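You operate a simulated robot arm through the tools that you are given. There is no shell and no other tool.

Carry out the task below with a simulated robot arm. There is one attempt and no reset: what you move stays moved.

## Task
Put things in order on the top of the brown table. At the end: the short blue pipe stands on top of the green tin; the beige pale wood handle is on the brown carton; the yellow round cap stands on top of the white pad; the black spout is on the blue box; whatever was shut is shut again. Leave all else as you found it, and nothing knocked over.

The check looks at the end state, three seconds after you hand in, the way a careful person would. Anything else that was tipped, shoved, dropped, spilled or broken makes it a failure. Lids that push on must go on centred and level and be pressed home; caps that screw on are set level and turned clockwise until they are tight.

## Robot
A 6-joint arm with a two-finger gripper, fixed in place. Base frame: the origin is at the foot of the arm, x ahead of it, y to its left, z up; the work surface is at about z = 0. Lengths are in mm, angles in rad, forces in N, time in s.
With the tool pointing down near the work surface it reaches from about 240 to 620 mm from the base axis. Its first joint turns from -1.152 to 1.152 rad. Payload 1.37 kg.
The tool frame sits at the grasp point between the pads (the TCP): z along the fingers, y along the line on which they close. The tips reach 22 mm beyond it. The gripper opens to 92 mm; its body begins 65 mm behind the TCP.
Orientation is that of the tool frame in the base frame, as a unit quaternion [w, x, y, z]. With the fingers straight down and closing along the base's y, the tool's x points along the base's -x, its y along +y and its z along -z.

## Interface
- The arm moves only by the tool drive_tool. Its arguments are lists of equal length, an entry for each row: "translation": the shift along the tool's x, y, z in mm, a list of three; "angular": the turn, a rotation vector about the tool's x, y, z in degrees, a list of three; "fingers": the gripper command, from -1 (fully open) to 1 (shut), values between in proportion. In form: {"translation": [[tx, ty, tz], ...], "angular": [[wx, wy, wz], ...], "fingers": [fingers, ...]}. A call has 1 to 20 rows; each row shifts and turns the commanded pose from where the row before left it, along the tool's axes as they then stand. A row lasts 0.2 s, in which the tool goes at most 50 mm and 0.15 rad; a call with a longer step from one row to the next is refused whole, and so is a gripper value outside its range. A pose out of reach is approached as far as the arm can. The call stops where the force on the tool passes 40 N (or 10 N more than at its start, if that is more) or the arm is blocked; 0.2 s more then pass. Each finger travels about 59.9 mm/s and halts on what it meets, pressing with about 26 N; the grip force reading is that of the motor and also rises with nothing between the fingers. The clock runs only during rows and for 0.2 s after the last one: add rows that do not move to give the fingers time. It gives the time, the measured TCP pose, the force on the tool (base axes), the opening and the grip force at its end, in the units of the frame above (readings bear some noise), with the torque about the TCP (base axes, N m) and any sound that the robot's microphone picked up.
- Cameras (640 x 400 px; columns grow to the right, rows downward): "scene" is fixed at [48.5, -445.5, 581.6]; the picture's right is [0.62, -0.79, 0.00], its down [-0.48, -0.38, -0.79] and it looks along [0.62, 0.49, -0.61] (base axes); focal length 288 px, centre (320, 200). "wrist" rides on the gripper at [71, 19, -102] in the tool frame; the picture's right is [-0.26, 0.96, 0.00], its down [-0.75, -0.20, -0.63] and it looks along [-0.60, -0.16, 0.78] (tool axes); focal length 280 px, centre (320, 200). There is no depth. A picture from a camera that has moved, and an enlarged one, comes with that camera's place and axes in the base frame and with its lens.
- grab_frame(camera): a new picture of that camera. No time passes.
- inspect(camera, box): a new picture of the part [left, top, right, bottom] of that camera's present view, enlarged. No time passes.
- hand_in(): hands the job in; it is judged then, once.

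Places have to be worked out from the pictures, the camera data and where the tool is seen. Open the gripper and draw the arm clear of the work before you hand the job in, unless the task says otherwise.

The tools are called after "Call:" as a command line: name --argument value ..., lists and objects as JSON in quotes. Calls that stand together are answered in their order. drive_tool: Moves the arm, as the interface text tells. Its arguments: {"type":"object","properties":{"translation":{"type":"array"},"angular":{"type":"array"},"fingers":{"type":"array"}},"required":["translation","angular","fingers"]} The other tools are called the same way: grab_frame (camera) takes a picture; inspect (camera, box) takes an enlarged picture of a part of a camera's view; hand_in () hands the job in.

At the start:

```text
t: 0.0
eef_pos: [356.6, -60.2, 342.1]
tool_rot: [0.0, 0.0, 1.0, 0.0]
force: [-0.6, -0.8, 0.0]
ft_torque: [0.02, 0.0, 0.0]
opening: 92.0
gripper_force: 0.2
```

scene: 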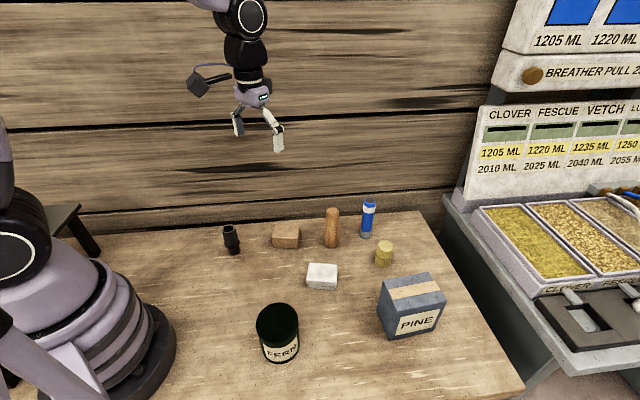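
wrist: 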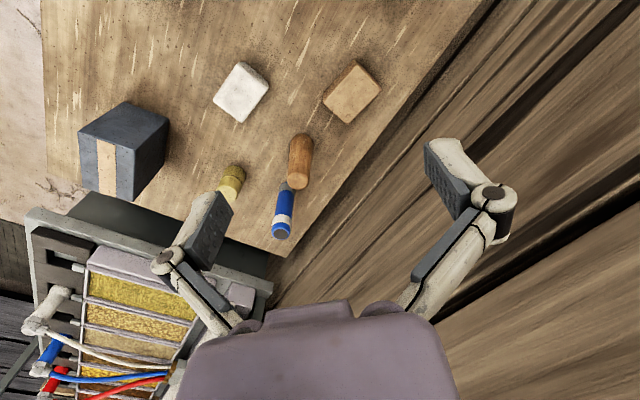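

I'll begin with enlarged views of the table to identify the objects and their exact pixel positions.

Call:
inspect --camera "scene" --box '[200, 180, 480, 355]'

Call:
inspect --camera "wrist" --box '[60, 40, 400, 253]'

Call:
inspect --camera "scene" --box '[210, 190, 350, 278]'

Call:
inspect --camera "scene" --box '[310, 185, 450, 273]'

Call:
inspect --camera "scene" --box '[230, 280, 370, 368]'

```text
2.29 times, centred on (340, 268) of scene
camera zoom: at [48.5, -445.5, 581.6], right [0.62, -0.79, 0.0], down [-0.48, -0.38, -0.79], along [0.62, 0.49, -0.61], focal length 658 px, centre (274, 46)
```

zoom: 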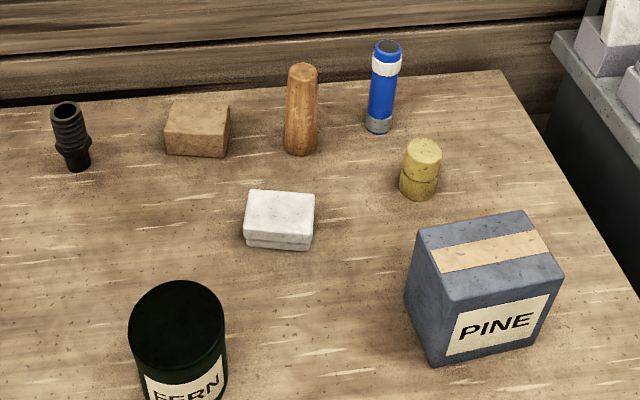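

```text
1.88 times, centred on (230, 146) of wrist
camera zoom: at [285.7, -40.2, 443.2], right [0.26, 0.96, 0.0], down [0.75, -0.2, 0.63], along [0.6, -0.16, -0.78], focal length 527 px, centre (489, 300)
```

zoom: 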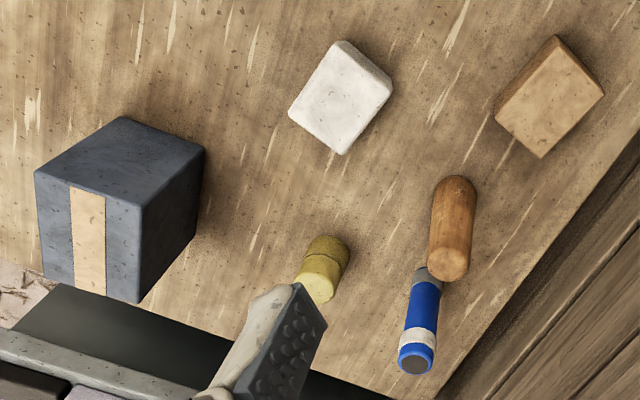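

```text
4.55 times, centred on (280, 234) of scene
camera zoom: at [48.5, -445.5, 581.6], right [0.62, -0.79, 0.0], down [-0.48, -0.38, -0.79], along [0.62, 0.49, -0.61], focal length 1308 px, centre (502, 46)
```

zoom: 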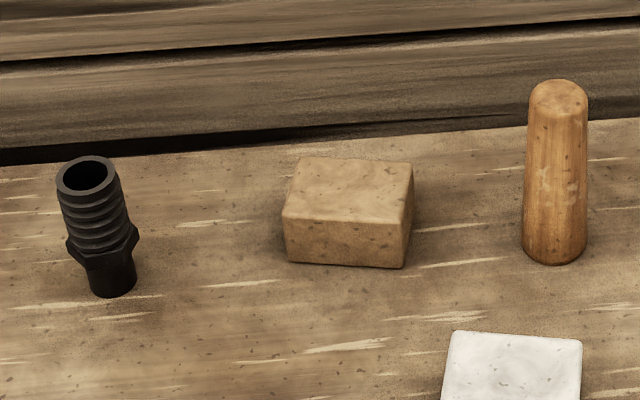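

```text
4.55 times, centred on (380, 229) of scene
camera zoom: at [48.5, -445.5, 581.6], right [0.62, -0.79, 0.0], down [-0.48, -0.38, -0.79], along [0.62, 0.49, -0.61], focal length 1308 px, centre (47, 68)
```

zoom: 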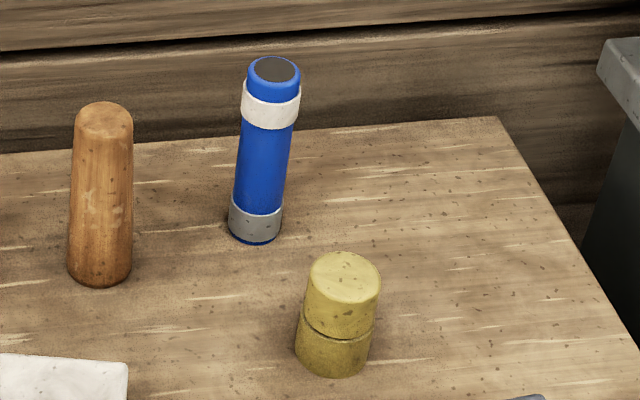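

```text
4.55 times, centred on (300, 324) of scene
camera zoom: at [48.5, -445.5, 581.6], right [0.62, -0.79, 0.0], down [-0.48, -0.38, -0.79], along [0.62, 0.49, -0.61], focal length 1308 px, centre (411, -364)
```

zoom: 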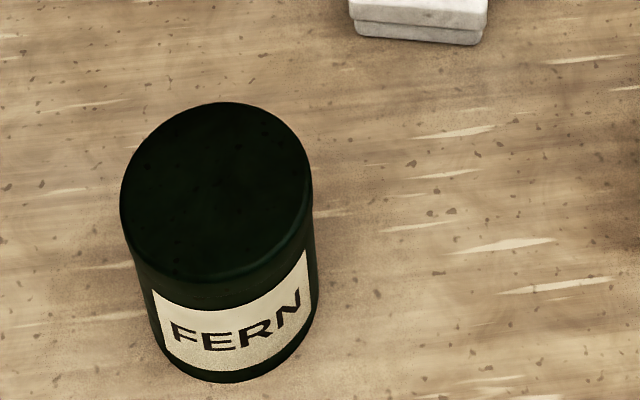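

The objects on the table are:

| Object | Estimated position (mm) | Size |
|---|---|---|
| Black spout | (320, 59) | ~88 tall |
| Brown carton | (435, -26) | ~40 tall |
| Wood handle | (508, -125) | ~114 tall |
| Blue pipe | (595, -183) | ~125 tall |
| Yellow cap | (536, -270) | ~59 tall |
| White pad | near (400, -185) | not yet measured |
| Tin | (214, -217) | ~101 tall |
| Blue box | (433, -378) | ~90 tall |

I'll move above the spout at a safe height and use the wrist camera to refine its position.

Call:
drive_tool --translation '[[7.3, 23.8, 18.4], [7.3, 23.8, 18.4], [7.3, 23.8, 18.4], [7.3, 23.8, 18.4], [7.3, 23.8, 18.4], [0, 0, 0]]' --angular '[[0, 0, 0], [0, 0, 0], [0, 0, 0], [0, 0, 0], [0, 0, 0], [0, 0, 0]]' --fingers '[-1, -1, -1, -1, -1, -1]'

Call:
grab_frame --camera "wrist"

Call:
grab_frame --camera "scene"

```text
t: 1.4
eef_pos: [319.3, 57.0, 248.2]
tool_rot: [0.0, 0.0, 1.0, 0.0]
force: [0.3, -0.4, -1.2]
ft_torque: [0.04, 0.0, -0.02]
opening: 92.2
gripper_force: 0.1
```

```text
taken
camera wrist: at [248.8, 76.6, 349.7], right [0.26, 0.96, 0.0], down [0.75, -0.2, 0.63], along [0.6, -0.16, -0.78], focal length 280 px, centre (320, 200)
```

wrist: 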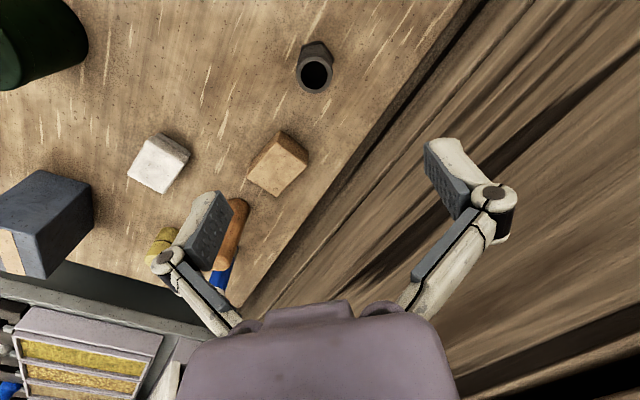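

```text
taken
```

scene: 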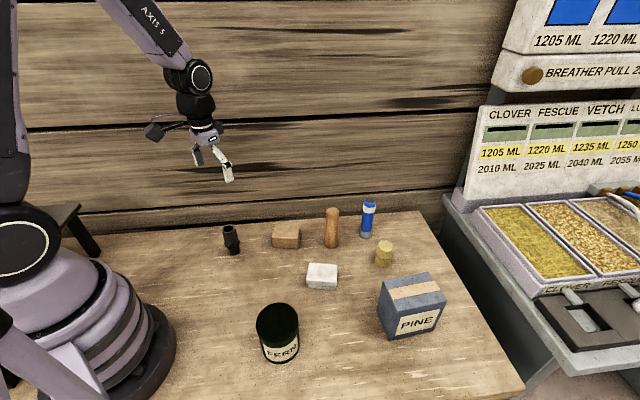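

The spout is in view below the gripper. I'll enlarge it to pin down its axis.

Call:
inspect --camera "wrist" --box '[260, 20, 380, 95]'

Call:
inspect --camera "wrist" --box '[100, 100, 340, 250]'

Call:
inspect --camera "scene" --box '[190, 215, 270, 265]'

```text
5.33 times, centred on (320, 58) of wrist
camera zoom: at [248.8, 76.6, 349.7], right [0.26, 0.96, 0.0], down [0.75, -0.2, 0.63], along [0.6, -0.16, -0.78], focal length 1495 px, centre (320, 960)
```

zoom: 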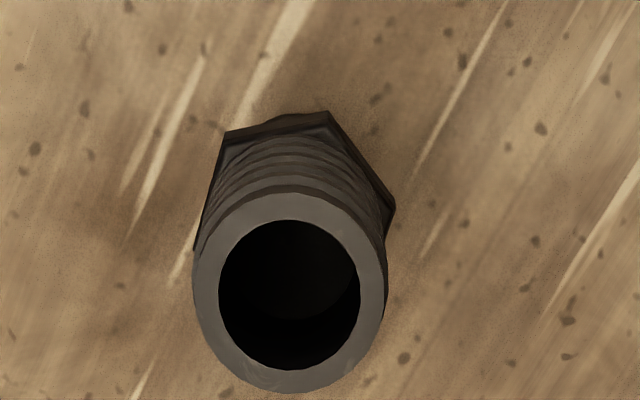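

```text
2.67 times, centred on (220, 175) of wrist
camera zoom: at [248.8, 76.6, 349.7], right [0.26, 0.96, 0.0], down [0.75, -0.2, 0.63], along [0.6, -0.16, -0.78], focal length 748 px, centre (587, 267)
```

zoom: 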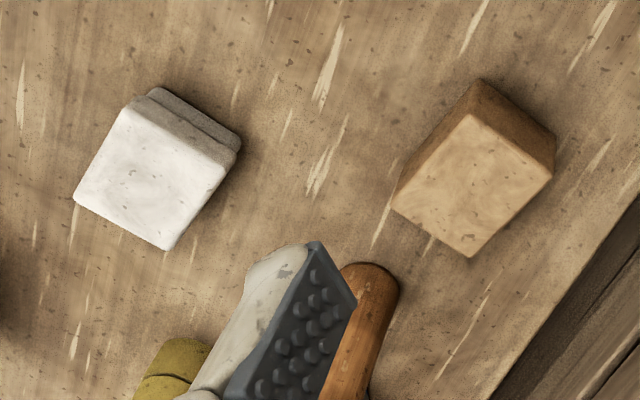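

```text
8.00 times, centred on (230, 240) of scene
camera zoom: at [48.5, -445.5, 581.6], right [0.62, -0.79, 0.0], down [-0.48, -0.38, -0.79], along [0.62, 0.49, -0.61], focal length 2303 px, centre (1040, -120)
```

zoom: 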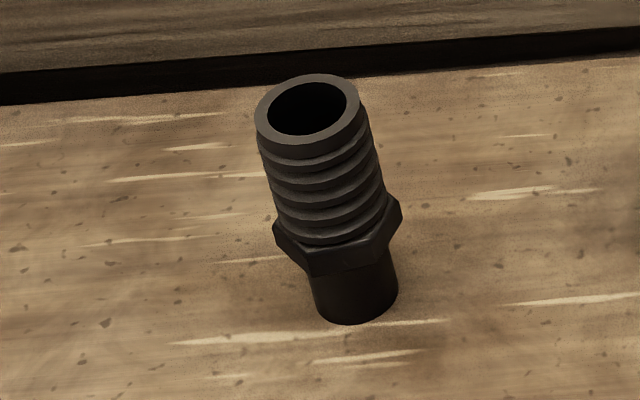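

I'll check the calibration by looking at the gripper at its known pose in the scene camera, and take a better look at the pad and carton.

Call:
inspect --camera "scene" --box '[170, 120, 266, 180]'

Call:
inspect --camera "scene" --box '[280, 240, 376, 300]'

Call:
inspect --camera "scene" --box '[360, 260, 456, 350]'

```text
6.67 times, centred on (218, 150) of scene
camera zoom: at [48.5, -445.5, 581.6], right [0.62, -0.79, 0.0], down [-0.48, -0.38, -0.79], along [0.62, 0.49, -0.61], focal length 1919 px, centre (1000, 533)
```

zoom: 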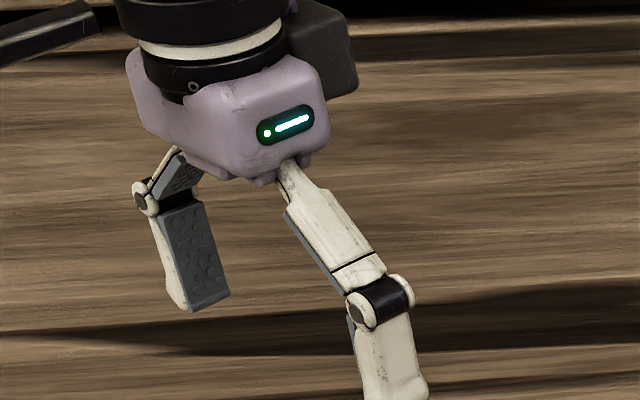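

```text
6.67 times, centred on (328, 270) of scene
camera zoom: at [48.5, -445.5, 581.6], right [0.62, -0.79, 0.0], down [-0.48, -0.38, -0.79], along [0.62, 0.49, -0.61], focal length 1919 px, centre (267, -267)
```

zoom: 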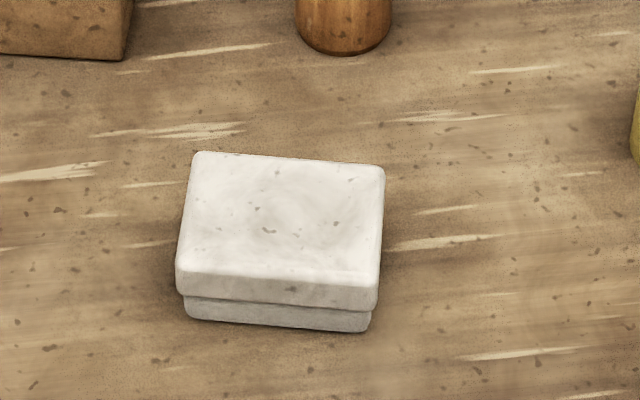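

```text
4.44 times, centred on (408, 305) of scene
camera zoom: at [48.5, -445.5, 581.6], right [0.62, -0.79, 0.0], down [-0.48, -0.38, -0.79], along [0.62, 0.49, -0.61], focal length 1279 px, centre (-71, -267)
```

zoom: 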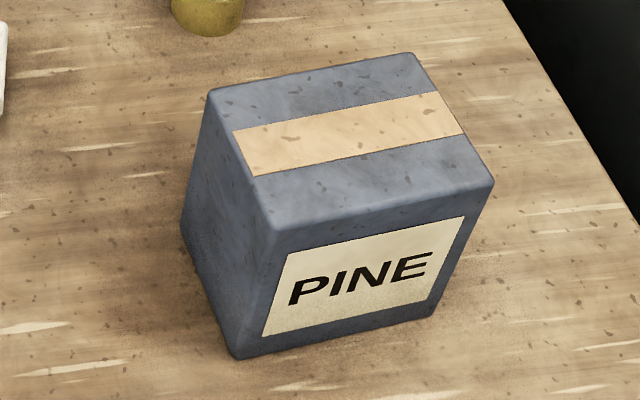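

The fingertips swing down as the gripper closes, since fully open they sit near TCP level. I'll descend partway over the spout at about (314.5, 54) and look again from closer.

Call:
drive_tool --translation '[[1.6, -1, 30], [1.6, -1, 30], [1.6, -1, 30], [0, 0, 18], [0, 0, 0]]' --angular '[[0, 0, 0], [0, 0, 0], [0, 0, 0], [0, 0, 0], [0, 0, 0]]' --fingers '[-1, -1, -1, -1, -1]'

Call:
grab_frame --camera "wrist"

Call:
inspect --camera "scene" --box '[170, 180, 282, 270]'

```text
t: 2.6
eef_pos: [315.0, 54.5, 143.8]
tool_rot: [0.0, 0.0, 1.0, -0.001]
force: [0.7, -0.9, -0.1]
ft_torque: [0.01, 0.03, -0.04]
opening: 92.0
gripper_force: 0.1
```

```text
taken
camera wrist: at [244.9, 73.9, 244.6], right [0.26, 0.96, 0.0], down [0.75, -0.2, 0.63], along [0.6, -0.16, -0.78], focal length 280 px, centre (320, 200)
```

wrist: 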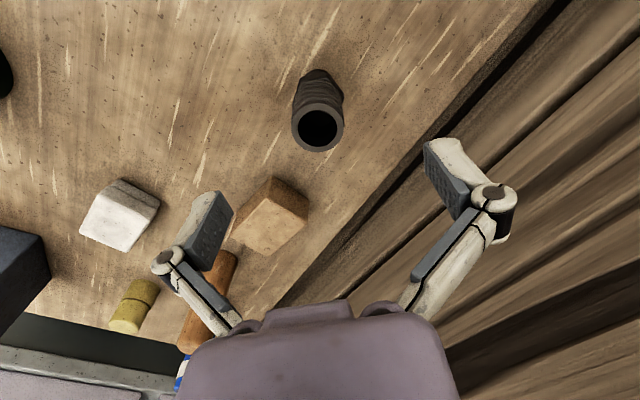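

```text
4.44 times, centred on (226, 225) of scene
camera zoom: at [48.5, -445.5, 581.6], right [0.62, -0.79, 0.0], down [-0.48, -0.38, -0.79], along [0.62, 0.49, -0.61], focal length 1279 px, centre (738, 89)
```

zoom: 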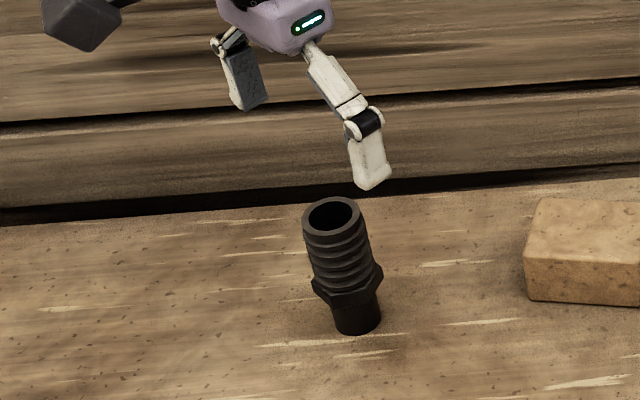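

The two wrist views triangulate the spout axis to (314, 54) with its top at z≈87. The tool is centred within 1 mm, so I'll descend to grasp height on the barbed section.

Call:
drive_tool --translation '[[0.3, -0.2, 30], [0.3, -0.2, 30], [0, 0, 25], [0, 0, 0]]' --angular '[[0, 0, 0], [0, 0, 0], [0, 0, 0], [0, 0, 0]]' --fingers '[-1, -1, -1, -1]'

Call:
grab_frame --camera "wrist"

Call:
inspect --camera "scene" --box '[170, 180, 282, 270]'

```text
t: 3.6
eef_pos: [314.2, 57.6, 56.8]
tool_rot: [0.001, 0.0, 1.0, 0.0]
force: [0.5, 0.2, 1.1]
ft_torque: [0.02, 0.05, -0.02]
opening: 92.3
gripper_force: 0.0
```

```text
taken
camera wrist: at [243.8, 77.1, 157.7], right [0.26, 0.96, 0.0], down [0.75, -0.2, 0.63], along [0.6, -0.16, -0.78], focal length 280 px, centre (320, 200)
```

wrist: 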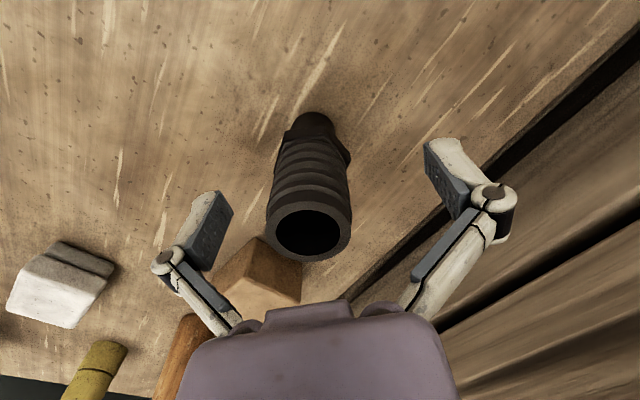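

```text
4.44 times, centred on (226, 225) of scene
camera zoom: at [48.5, -445.5, 581.6], right [0.62, -0.79, 0.0], down [-0.48, -0.38, -0.79], along [0.62, 0.49, -0.61], focal length 1279 px, centre (738, 89)
```

zoom: 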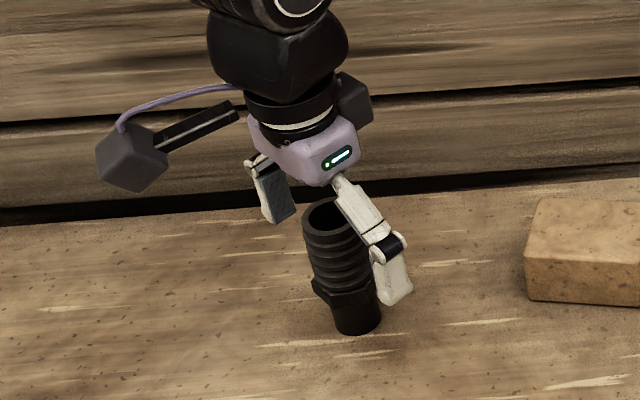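

Relative to the tool, the spout sits about 3 mm to -y and 2 mm to -x. I'll shift to correct that, then close partly to check centring.

Call:
drive_tool --translation '[[2, -3.2, 0], [0, 0, 0], [0, 0, 0], [0, 0, 0]]' --angular '[[0, 0, 0], [0, 0, 0], [0, 0, 0], [0, 0, 0]]' --fingers '[-1, -0.4, 0.05, 0.05]'

Call:
grab_frame --camera "wrist"

Call:
inspect --camera "scene" --box '[190, 200, 270, 265]'

```text
t: 4.6
eef_pos: [312.6, 53.0, 57.0]
tool_rot: [-0.001, 0.0, 1.0, 0.0]
force: [-0.4, 0.5, -0.8]
ft_torque: [0.01, -0.05, 0.01]
opening: 43.6
gripper_force: 0.1
```

```text
taken
camera wrist: at [241.8, 72.9, 158.5], right [0.26, 0.96, 0.0], down [0.75, -0.2, 0.63], along [0.6, -0.16, -0.78], focal length 280 px, centre (320, 200)
```

wrist: 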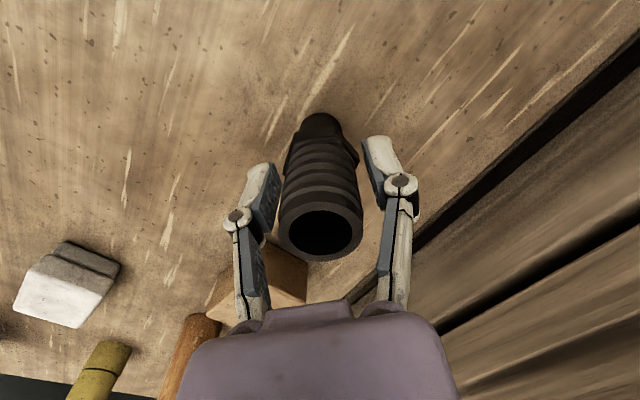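

```text
6.15 times, centred on (230, 232) of scene
camera zoom: at [48.5, -445.5, 581.6], right [0.62, -0.79, 0.0], down [-0.48, -0.38, -0.79], along [0.62, 0.49, -0.61], focal length 1772 px, centre (874, 0)
```

zoom: 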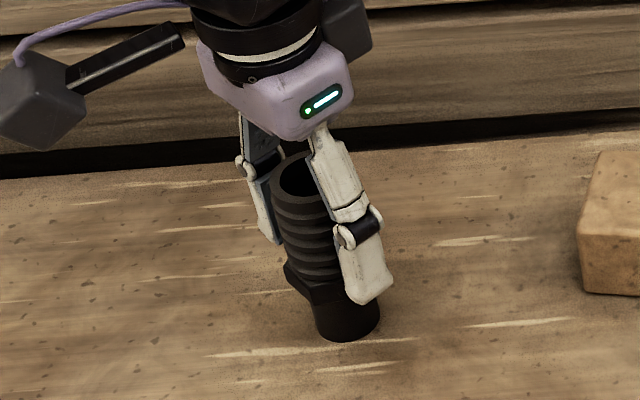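

The spout looks well centred, but the tips come down close to the hex flange. I'll rise 9 mm so the pads close only on the barbed section, then close fully.

Call:
drive_tool --translation '[[0, 0, -9], [0, 0, 0], [0, 0, 0], [0, 0, 0], [0, 0, 0], [0, 0, 0]]' --angular '[[0, 0, 0], [0, 0, 0], [0, 0, 0], [0, 0, 0], [0, 0, 0], [0, 0, 0]]' --fingers '[0.05, 0.15, 0.3, 0.5, 1, 1]'

Call:
grab_frame --camera "wrist"

Call:
inspect --camera "scene" --box '[190, 200, 270, 265]'

```text
t: 6.0
eef_pos: [312.7, 53.2, 66.4]
tool_rot: [0.0, -0.001, 1.0, 0.0]
force: [-0.6, -1.5, 6.8]
ft_torque: [-0.03, 0.03, 0.02]
opening: 32.8
gripper_force: 25.5
```

```text
taken
camera wrist: at [242.2, 72.5, 168.5], right [0.26, 0.96, 0.0], down [0.75, -0.2, 0.63], along [0.6, -0.16, -0.78], focal length 280 px, centre (320, 200)
```

wrist: 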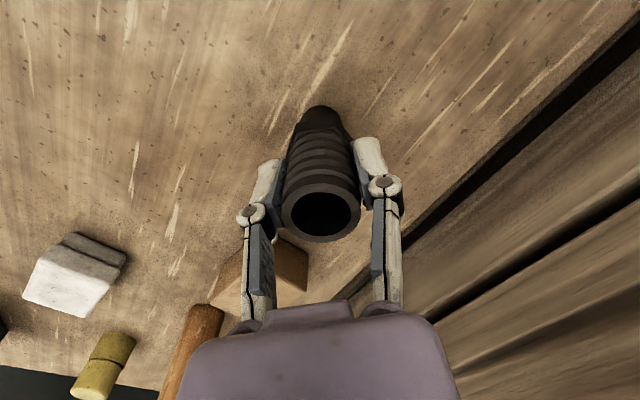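

```text
6.15 times, centred on (230, 232) of scene
camera zoom: at [48.5, -445.5, 581.6], right [0.62, -0.79, 0.0], down [-0.48, -0.38, -0.79], along [0.62, 0.49, -0.61], focal length 1772 px, centre (874, 0)
```

zoom: 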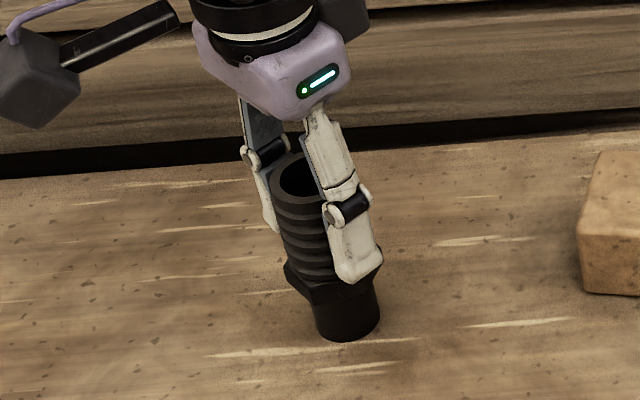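

Gripped at 32.8 mm opening. I'll lift it gently and check that it hangs straight.

Call:
drive_tool --translation '[[0, 0, -10], [0, 0, -30], [0, 0, -45], [0, 0, -45], [0, 0, -45], [0, 0, 0], [0, 0, 0]]' --angular '[[0, 0, 0], [0, 0, 0], [0, 0, 0], [0, 0, 0], [0, 0, 0], [0, 0, 0], [0, 0, 0]]' --fingers '[1, 1, 1, 1, 1, 1, 1]'

Call:
grab_frame --camera "wrist"

Call:
grab_frame --camera "scene"

Call:
inspect --camera "scene" --box '[160, 130, 260, 210]'

```text
t: 7.6
eef_pos: [312.5, 52.4, 242.4]
tool_rot: [0.0, 0.001, 1.0, -0.001]
force: [-0.4, 0.3, -1.8]
ft_torque: [0.0, -0.01, 0.01]
opening: 32.9
gripper_force: 26.0
```

```text
taken
camera wrist: at [241.3, 71.2, 343.1], right [0.26, 0.96, 0.0], down [0.75, -0.2, 0.63], along [0.6, -0.16, -0.78], focal length 280 px, centre (320, 200)
```

wrist: 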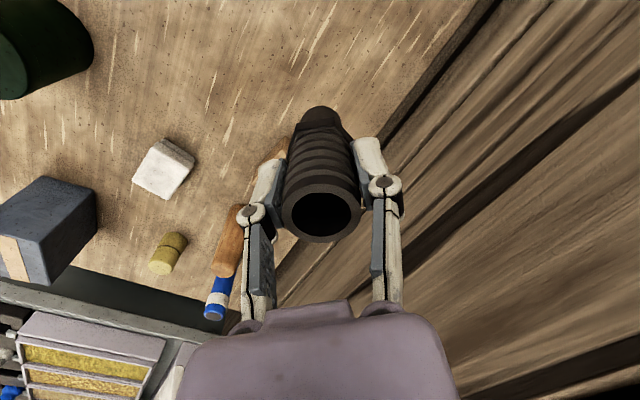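

```text
taken
```

scene: 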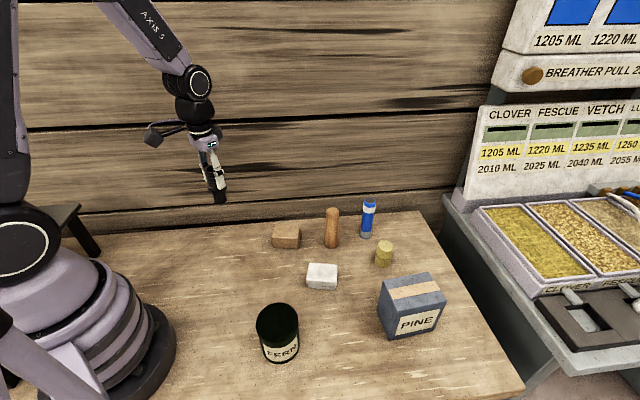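

```text
5.00 times, centred on (210, 170) of scene
camera zoom: at [48.5, -445.5, 581.6], right [0.62, -0.79, 0.0], down [-0.48, -0.38, -0.79], along [0.62, 0.49, -0.61], focal length 1439 px, centre (870, 350)
```

zoom: 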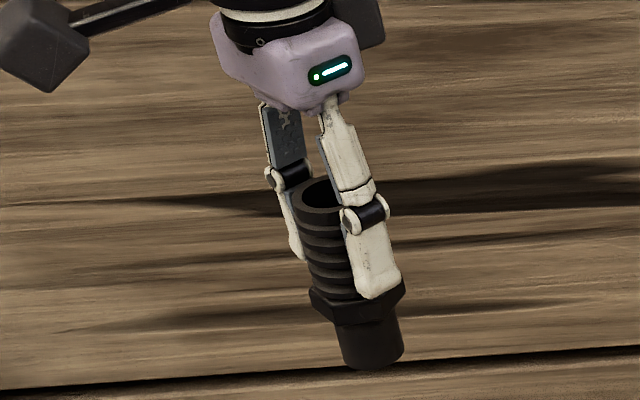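

The spout hangs vertically in the grip. I'll carry it at height toward the blue box and stop short so the wrist camera can measure the box's top face.

Call:
drive_tool --translation '[[-8.4, -41.5, 0], [-8.4, -41.5, 0], [-8.4, -41.5, 0], [-8.4, -41.5, 0], [-8.4, -41.5, 0], [-8.4, -41.5, 0], [-8.4, -41.5, 0], [-8.4, -41.5, 0], [0, 0, 0], [0, 0, 0]]' --angular '[[0, 0, 0], [0, 0, 0], [0, 0, 0], [0, 0, 0], [0, 0, 0], [0, 0, 0], [0, 0, 0], [0, 0, 0], [0, 0, 0], [0, 0, 0]]' --fingers '[1, 1, 1, 1, 1, 1, 1, 1, 1, 1]'

Call:
grab_frame --camera "wrist"

Call:
grab_frame --camera "scene"

```text
t: 9.8
eef_pos: [378.5, -275.7, 239.0]
tool_rot: [0.0, 0.0, 1.0, 0.001]
force: [-0.8, 0.1, -2.9]
ft_torque: [0.0, 0.0, -0.02]
opening: 33.0
gripper_force: 25.8
```

```text
taken
camera wrist: at [307.3, -256.6, 340.3], right [0.26, 0.96, 0.0], down [0.75, -0.2, 0.63], along [0.6, -0.16, -0.78], focal length 280 px, centre (320, 200)
```

wrist: 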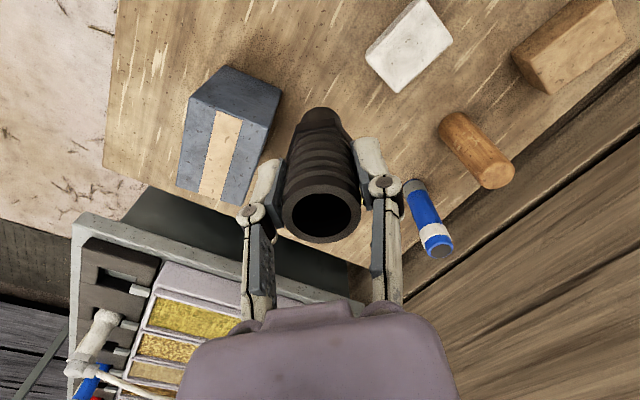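

```text
taken
```

scene: 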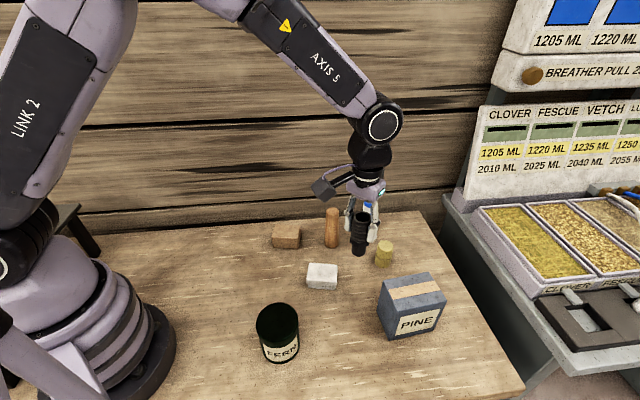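

I can see the box, pad, carton, handle and pipe in this view. I'll enlarge it for measurement.

Call:
inspect --camera "wrist" --box '[160, 50, 320, 210]'

Call:
inspect --camera "wrist" --box '[350, 0, 640, 270]'

```text
2.50 times, centred on (240, 130) of wrist
camera zoom: at [307.3, -256.6, 340.3], right [0.26, 0.96, 0.0], down [0.75, -0.2, 0.63], along [0.6, -0.16, -0.78], focal length 701 px, centre (520, 375)
```

zoom: 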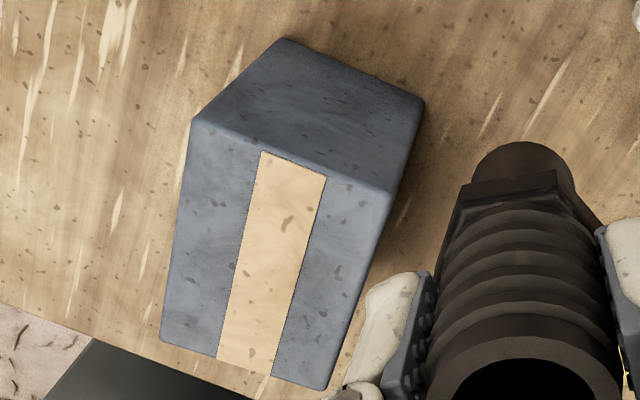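

```text
1.48 times, centred on (495, 135) of wrist
camera zoom: at [307.3, -256.6, 340.3], right [0.26, 0.96, 0.0], down [0.75, -0.2, 0.63], along [0.6, -0.16, -0.78], focal length 415 px, centre (61, 296)
```

zoom: 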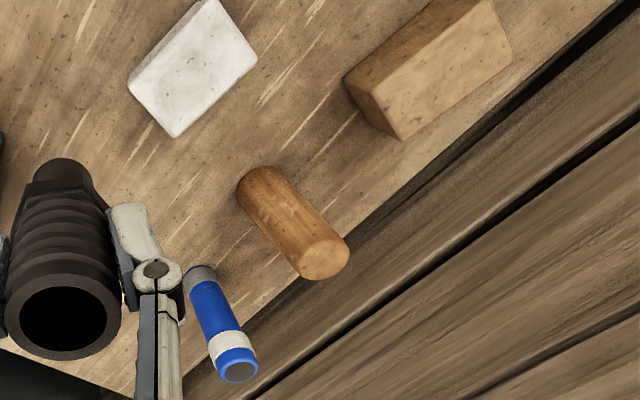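

From the wrist view, the box top is about 69×100 mm, centred near (416, -387) at z≈103. I'll move over it at the same height and check the alignment before lowering.

Call:
drive_tool --translation '[[-9.6, -27.6, 0], [-9.6, -27.6, 0], [-9.6, -27.6, 0], [-9.6, -27.6, 0], [0, 0, 0], [0, 0, 0], [0, 0, 0]]' --angular '[[0, 0, 0], [0, 0, 0], [0, 0, 0], [0, 0, 0], [0, 0, 0], [0, 0, 0], [0, 0, 0]]' --fingers '[1, 1, 1, 1, 1, 1, 1]'

Call:
grab_frame --camera "wrist"

Call:
inspect --camera "scene" --box '[328, 215, 488, 345]'

```text
t: 11.4
eef_pos: [417.4, -389.5, 238.9]
tool_rot: [0.0, 0.0, 1.0, 0.001]
force: [-0.2, -0.9, -1.3]
ft_torque: [-0.04, 0.03, 0.01]
opening: 33.1
gripper_force: 26.2
```

```text
taken
camera wrist: at [346.3, -370.2, 340.5], right [0.26, 0.96, 0.0], down [0.75, -0.2, 0.63], along [0.6, -0.16, -0.78], focal length 280 px, centre (320, 200)
```

wrist: 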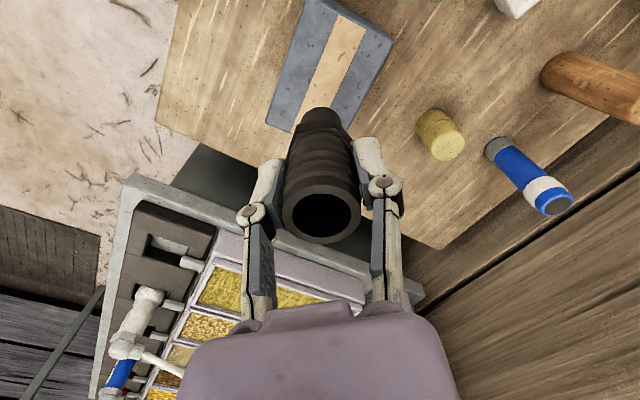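

```text
3.08 times, centred on (408, 280) of scene
camera zoom: at [48.5, -445.5, 581.6], right [0.62, -0.79, 0.0], down [-0.48, -0.38, -0.79], along [0.62, 0.49, -0.61], focal length 886 px, centre (49, -46)
```

zoom: 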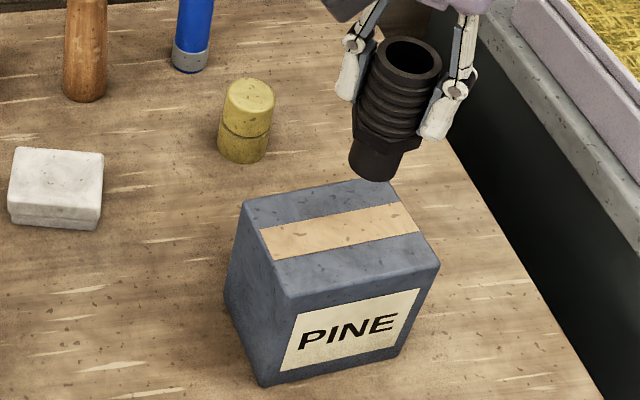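

The spout lines up over the middle of the box top in both views. I'll lower it most of the way, leaving about 8–10 mm clearance.

Call:
drive_tool --translation '[[0, 0, 20], [0, 0, 20], [0, 0, 20], [0, 0, 0], [0, 0, 0]]' --angular '[[0, 0, 0], [0, 0, 0], [0, 0, 0], [0, 0, 0], [0, 0, 0]]' --fingers '[1, 1, 1, 1, 1]'

Call:
grab_frame --camera "wrist"

Call:
inspect --camera "scene" --box '[358, 240, 458, 320]'

```text
t: 12.6
eef_pos: [414.7, -387.8, 178.9]
tool_rot: [0.001, 0.0, 1.0, 0.0]
force: [0.0, -0.4, -0.8]
ft_torque: [-0.04, -0.01, -0.01]
opening: 32.9
gripper_force: 26.1
```

```text
taken
camera wrist: at [344.2, -368.9, 280.9], right [0.26, 0.96, 0.0], down [0.75, -0.2, 0.63], along [0.6, -0.16, -0.78], focal length 280 px, centre (320, 200)
```

wrist: 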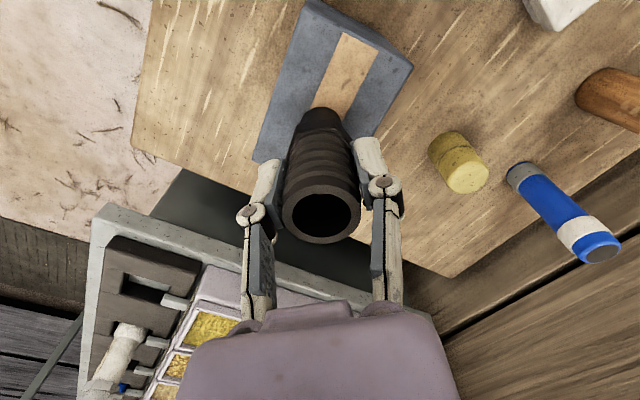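

```text
5.00 times, centred on (408, 280) of scene
camera zoom: at [48.5, -445.5, 581.6], right [0.62, -0.79, 0.0], down [-0.48, -0.38, -0.79], along [0.62, 0.49, -0.61], focal length 1439 px, centre (-120, -200)
```

zoom: 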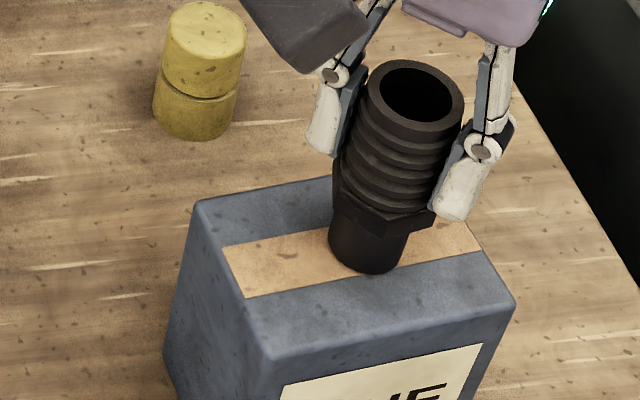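

It's about 9 mm above the box and near the centre of the top. I'll lower in small steps and watch the force.

Call:
drive_tool --translation '[[0, 0, 2], [0, 0, 2], [0, 0, 2], [0, 0, 1], [0, 0, 0]]' --angular '[[0, 0, 0], [0, 0, 0], [0, 0, 0], [0, 0, 0], [0, 0, 0]]' --fingers '[1, 1, 1, 1, 1]'

Call:
inspect --camera "scene" --box '[358, 240, 458, 320]'

```text
t: 13.8
eef_pos: [417.5, -390.3, 175.2]
tool_rot: [0.002, 0.0, 1.0, -0.001]
force: [1.2, 1.0, 18.8]
ft_torque: [0.02, -0.18, 0.02]
opening: 32.9
gripper_force: 26.0
```

```text
5.00 times, centred on (408, 280) of scene
camera zoom: at [48.4, -445.4, 581.7], right [0.62, -0.79, 0.0], down [-0.48, -0.38, -0.79], along [0.62, 0.49, -0.61], focal length 1439 px, centre (-120, -200)
```

zoom: 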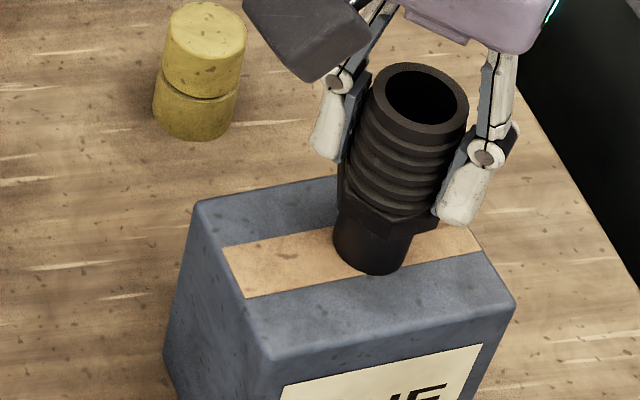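

It's in contact with about 19 N at z≈175. I'll ease off the press, then open the fingers gradually.

Call:
drive_tool --translation '[[0, 0, -1.5], [0, 0, -1], [0, 0, 0]]' --angular '[[0, 0, 0], [0, 0, 0], [0, 0, 0]]' --fingers '[1, 1, 1]'

Call:
inspect --camera "scene" --box '[358, 240, 458, 320]'

```text
t: 14.6
eef_pos: [415.6, -388.6, 174.6]
tool_rot: [-0.001, 0.0, 1.0, 0.001]
force: [1.1, -0.4, 1.4]
ft_torque: [-0.03, -0.11, -0.01]
opening: 33.1
gripper_force: 26.1
```

```text
5.00 times, centred on (408, 280) of scene
camera zoom: at [48.5, -445.5, 581.6], right [0.62, -0.79, 0.0], down [-0.48, -0.38, -0.79], along [0.62, 0.49, -0.61], focal length 1439 px, centre (-120, -200)
```

zoom: 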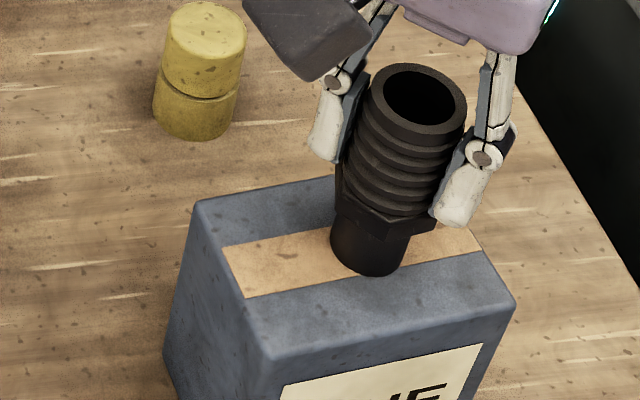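

Force is now about 1 N, so the spout is resting on the box. I'll open the fingers in steps.

Call:
drive_tool --translation '[[0, 0, 0.5], [0, 0, 0], [0, 0, 0], [0, 0, 0], [0, 0, 0], [0, 0, 0]]' --angular '[[0, 0, 0], [0, 0, 0], [0, 0, 0], [0, 0, 0], [0, 0, 0], [0, 0, 0]]' --fingers '[1, 0.2, 0.1, -0.1, -0.5, -0.8]'

Call:
grab_frame --camera "wrist"

Call:
inspect --camera "scene" --box '[358, 240, 458, 320]'

```text
t: 16.0
eef_pos: [417.4, -389.6, 175.6]
tool_rot: [0.0, 0.001, 1.0, 0.0]
force: [-1.0, -0.2, 0.6]
ft_torque: [-0.02, -0.01, -0.03]
opening: 82.6
gripper_force: 0.0
```

```text
taken
camera wrist: at [347.0, -369.8, 277.0], right [0.26, 0.96, 0.0], down [0.75, -0.2, 0.63], along [0.6, -0.16, -0.78], focal length 280 px, centre (320, 200)
```

wrist: 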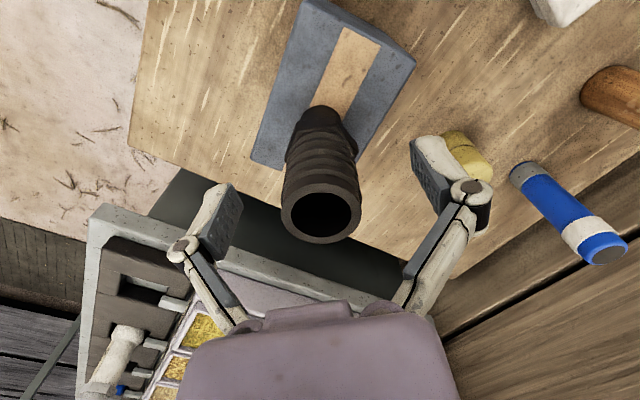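

```text
5.00 times, centred on (408, 280) of scene
camera zoom: at [48.5, -445.5, 581.6], right [0.62, -0.79, 0.0], down [-0.48, -0.38, -0.79], along [0.62, 0.49, -0.61], focal length 1439 px, centre (-120, -200)
```

zoom: 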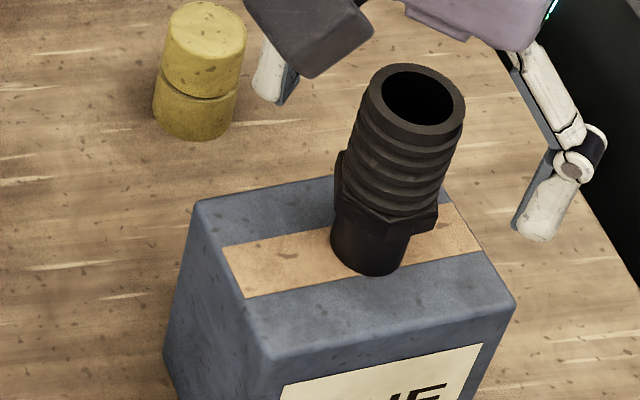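

The spout stands upright on the box and is released. I'll rise straight up clear of it, then move over toward the yellow cap for a look.

Call:
drive_tool --translation '[[0, 0, -30], [0, 0, -40], [0, 0, -40], [-20.5, 29, 0], [-20.5, 29, 0], [-20.5, 29, 0], [-20.5, 29, 10], [0, 0, 10], [0, 0, 0]]' --angular '[[0, 0, 0], [0, 0, 0], [0, 0, 0], [0, 0, 0], [0, 0, 0], [0, 0, 0], [0, 0, 0], [0, 0, 0], [0, 0, 0]]' --fingers '[-0.9, -1, -1, -1, -1, -1, -1, -1, -1]'

Call:
grab_frame --camera "wrist"

Call:
grab_frame --camera "scene"

```text
t: 18.0
eef_pos: [499.4, -272.0, 266.5]
tool_rot: [0.001, -0.001, 1.0, 0.0]
force: [-0.1, 0.2, 0.3]
ft_torque: [0.01, 0.0, 0.02]
opening: 92.1
gripper_force: 0.1
```

```text
taken
camera wrist: at [428.7, -252.4, 366.8], right [0.26, 0.96, 0.0], down [0.75, -0.2, 0.63], along [0.6, -0.16, -0.78], focal length 280 px, centre (320, 200)
```

wrist: 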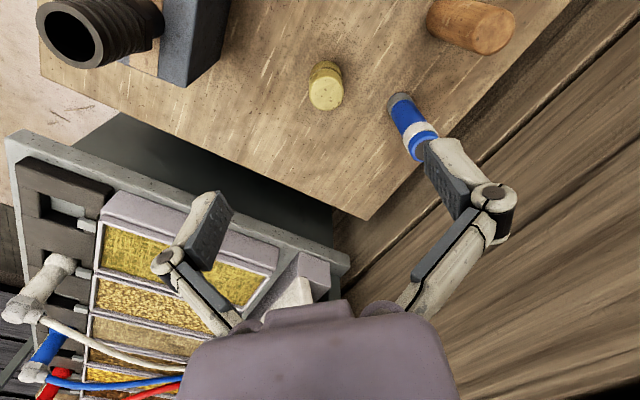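

```text
taken
```

scene: 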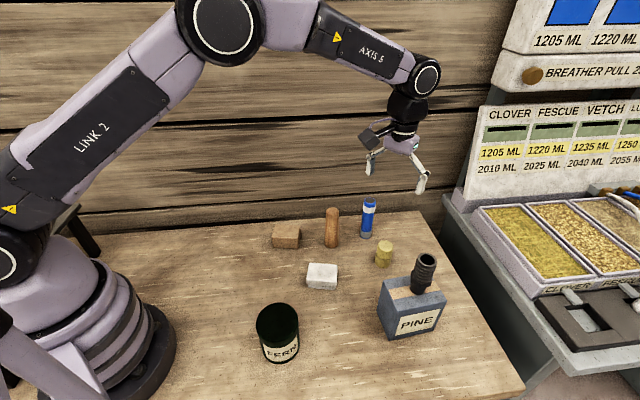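

The spout stands well on the box. I'll zoom in on the cap and the other objects in this wrist view.

Call:
inspect --camera "wrist" --box '[270, 30, 430, 130]'

Call:
inspect --camera "wrist" --box '[360, 0, 540, 170]'

```text
4.00 times, centred on (350, 80) of wrist
camera zoom: at [428.7, -252.4, 366.8], right [0.26, 0.96, 0.0], down [0.75, -0.2, 0.63], along [0.6, -0.16, -0.78], focal length 1122 px, centre (200, 680)
```

zoom: 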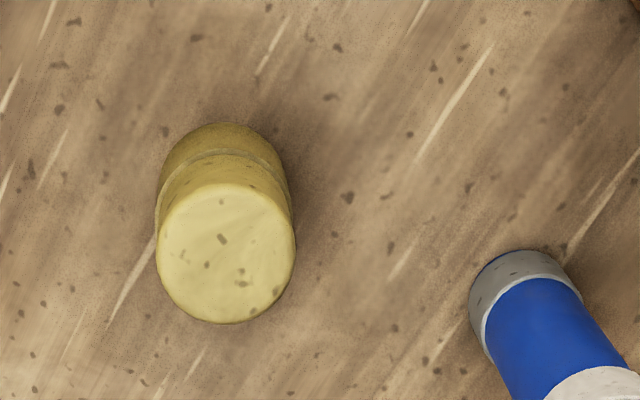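

```text
2.35 times, centred on (450, 85) of wrist
camera zoom: at [428.7, -252.4, 366.8], right [0.26, 0.96, 0.0], down [0.75, -0.2, 0.63], along [0.6, -0.16, -0.78], focal length 660 px, centre (14, 471)
```

zoom: 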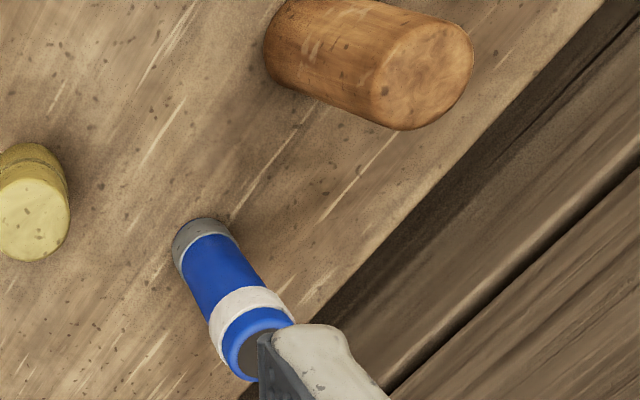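

The cap measures (526, -271.5), ~60 mm tall and ~38–40 mm in diameter. The pad top is centred near (387, -187) at z≈26. I'll move over the cap and descend partway to recheck.

Call:
drive_tool --translation '[[-13, 0, 30], [-13.5, 0, 40], [0, 0, 40], [0, 0, 40], [0, 0, 0], [0, 0, 0]]' --angular '[[0, 0, 0], [0, 0, 0], [0, 0, 0], [0, 0, 0], [0, 0, 0], [0, 0, 0]]' --fingers '[-1, -1, -1, -1, -1, -1]'

Call:
grab_frame --camera "wrist"

Call:
inspect --camera "scene" --box '[328, 180, 488, 280]'

```text
t: 19.4
eef_pos: [524.8, -274.3, 118.5]
tool_rot: [0.0, -0.001, 1.0, 0.0]
force: [0.8, -0.2, -0.4]
ft_torque: [0.04, 0.01, 0.0]
opening: 92.0
gripper_force: 0.0
```

```text
taken
camera wrist: at [454.4, -253.7, 220.5], right [0.26, 0.96, 0.0], down [0.75, -0.2, 0.63], along [0.6, -0.16, -0.78], focal length 280 px, centre (320, 200)
```

wrist: 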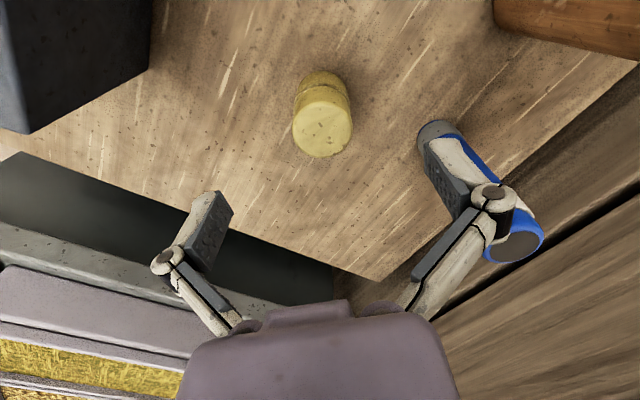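

```text
4.00 times, centred on (408, 230) of scene
camera zoom: at [48.5, -445.5, 581.6], right [0.62, -0.79, 0.0], down [-0.48, -0.38, -0.79], along [0.62, 0.49, -0.61], focal length 1152 px, centre (-32, 80)
```

zoom: 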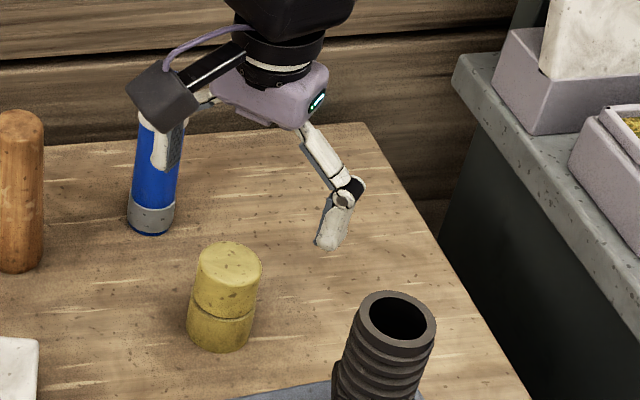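

The cap is within ~1 mm of the tool axis. I'll descend to grasp height (TCP z≈38) with the fingers open.

Call:
drive_tool --translation '[[0.5, 1, 25], [0, 0, 25], [0, 0, 20], [0, 0, 10], [0, 0, 0], [0, 0, 0]]' --angular '[[0, 0, 0], [0, 0, 0], [0, 0, 0], [0, 0, 0], [0, 0, 0], [0, 0, 0]]' --fingers '[-1, -1, -1, -1, -0.5, -0.1]'

Call:
grab_frame --camera "wrist"

Call:
inspect --camera "scene" --box '[328, 180, 488, 280]'

```text
t: 20.8
eef_pos: [525.1, -270.2, 35.1]
tool_rot: [0.0, 0.0, 1.0, -0.001]
force: [-0.2, 0.2, 1.3]
ft_torque: [-0.04, 0.03, 0.0]
opening: 50.5
gripper_force: 0.1
```

```text
taken
camera wrist: at [454.8, -251.1, 136.2], right [0.26, 0.96, 0.0], down [0.75, -0.2, 0.63], along [0.6, -0.16, -0.78], focal length 280 px, centre (320, 200)
```

wrist: 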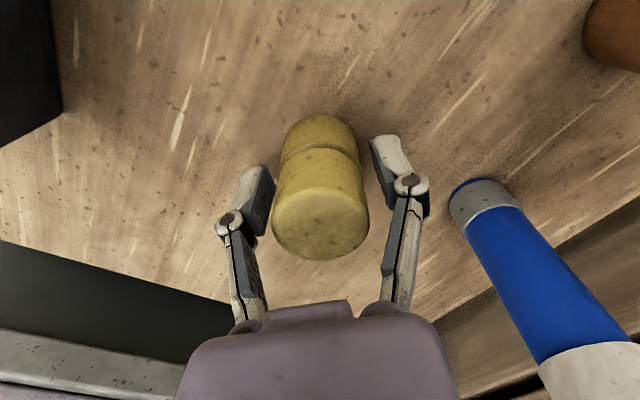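

```text
4.00 times, centred on (408, 230) of scene
camera zoom: at [48.5, -445.5, 581.6], right [0.62, -0.79, 0.0], down [-0.48, -0.38, -0.79], along [0.62, 0.49, -0.61], focal length 1152 px, centre (-32, 80)
```

zoom: 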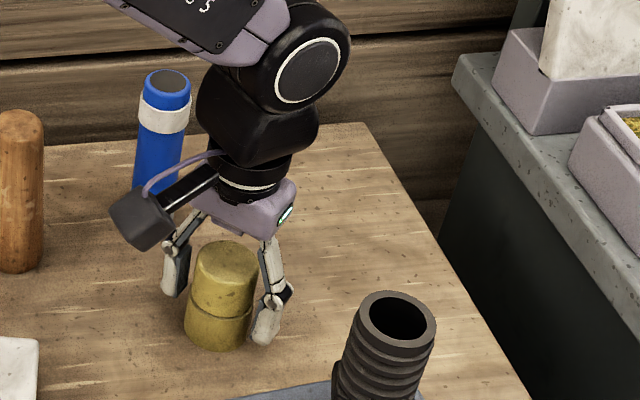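

The cap is centred between the fingers. Closing on it now.

Call:
drive_tool --translation '[[0, 0, 0], [0, 0, 0], [0, 0, 0], [0, 0, 0], [0, 0, 0]]' --angular '[[0, 0, 0], [0, 0, 0], [0, 0, 0], [0, 0, 0], [0, 0, 0]]' --fingers '[0.1, 0.2, 0.4, 1, 1]'

Call:
grab_frame --camera "wrist"

Call:
inspect --camera "scene" --box '[348, 210, 448, 272]'

```text
t: 22.0
eef_pos: [526.0, -269.7, 35.2]
tool_rot: [0.001, 0.001, 1.0, 0.0]
force: [0.7, 0.2, 1.8]
ft_torque: [0.03, -0.01, -0.04]
opening: 48.6
gripper_force: 26.0
```

```text
taken
camera wrist: at [454.8, -251.2, 136.4], right [0.26, 0.96, 0.0], down [0.75, -0.2, 0.63], along [0.6, -0.16, -0.78], focal length 280 px, centre (320, 200)
```

wrist: 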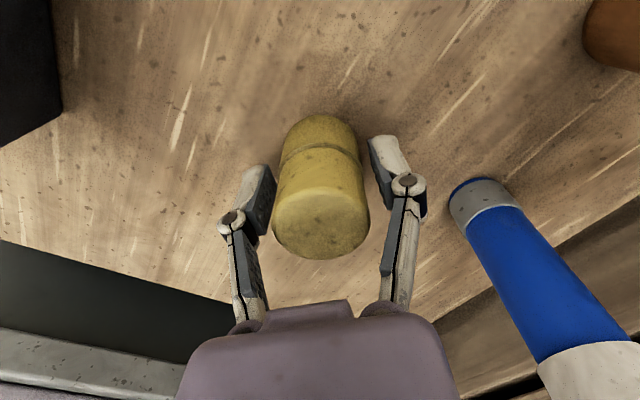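

```text
6.40 times, centred on (398, 241) of scene
camera zoom: at [48.5, -445.5, 581.6], right [0.62, -0.79, 0.0], down [-0.48, -0.38, -0.79], along [0.62, 0.49, -0.61], focal length 1842 px, centre (-179, -62)
```

zoom: 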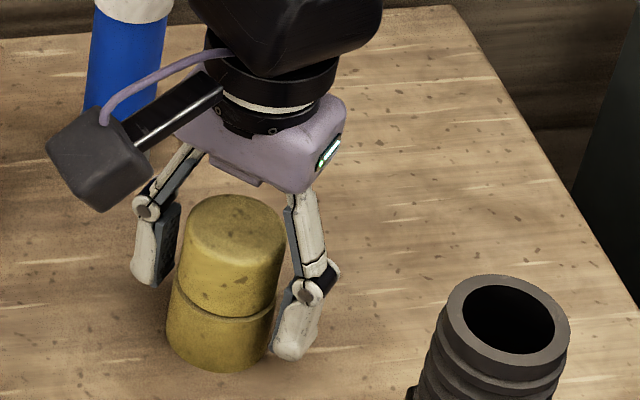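

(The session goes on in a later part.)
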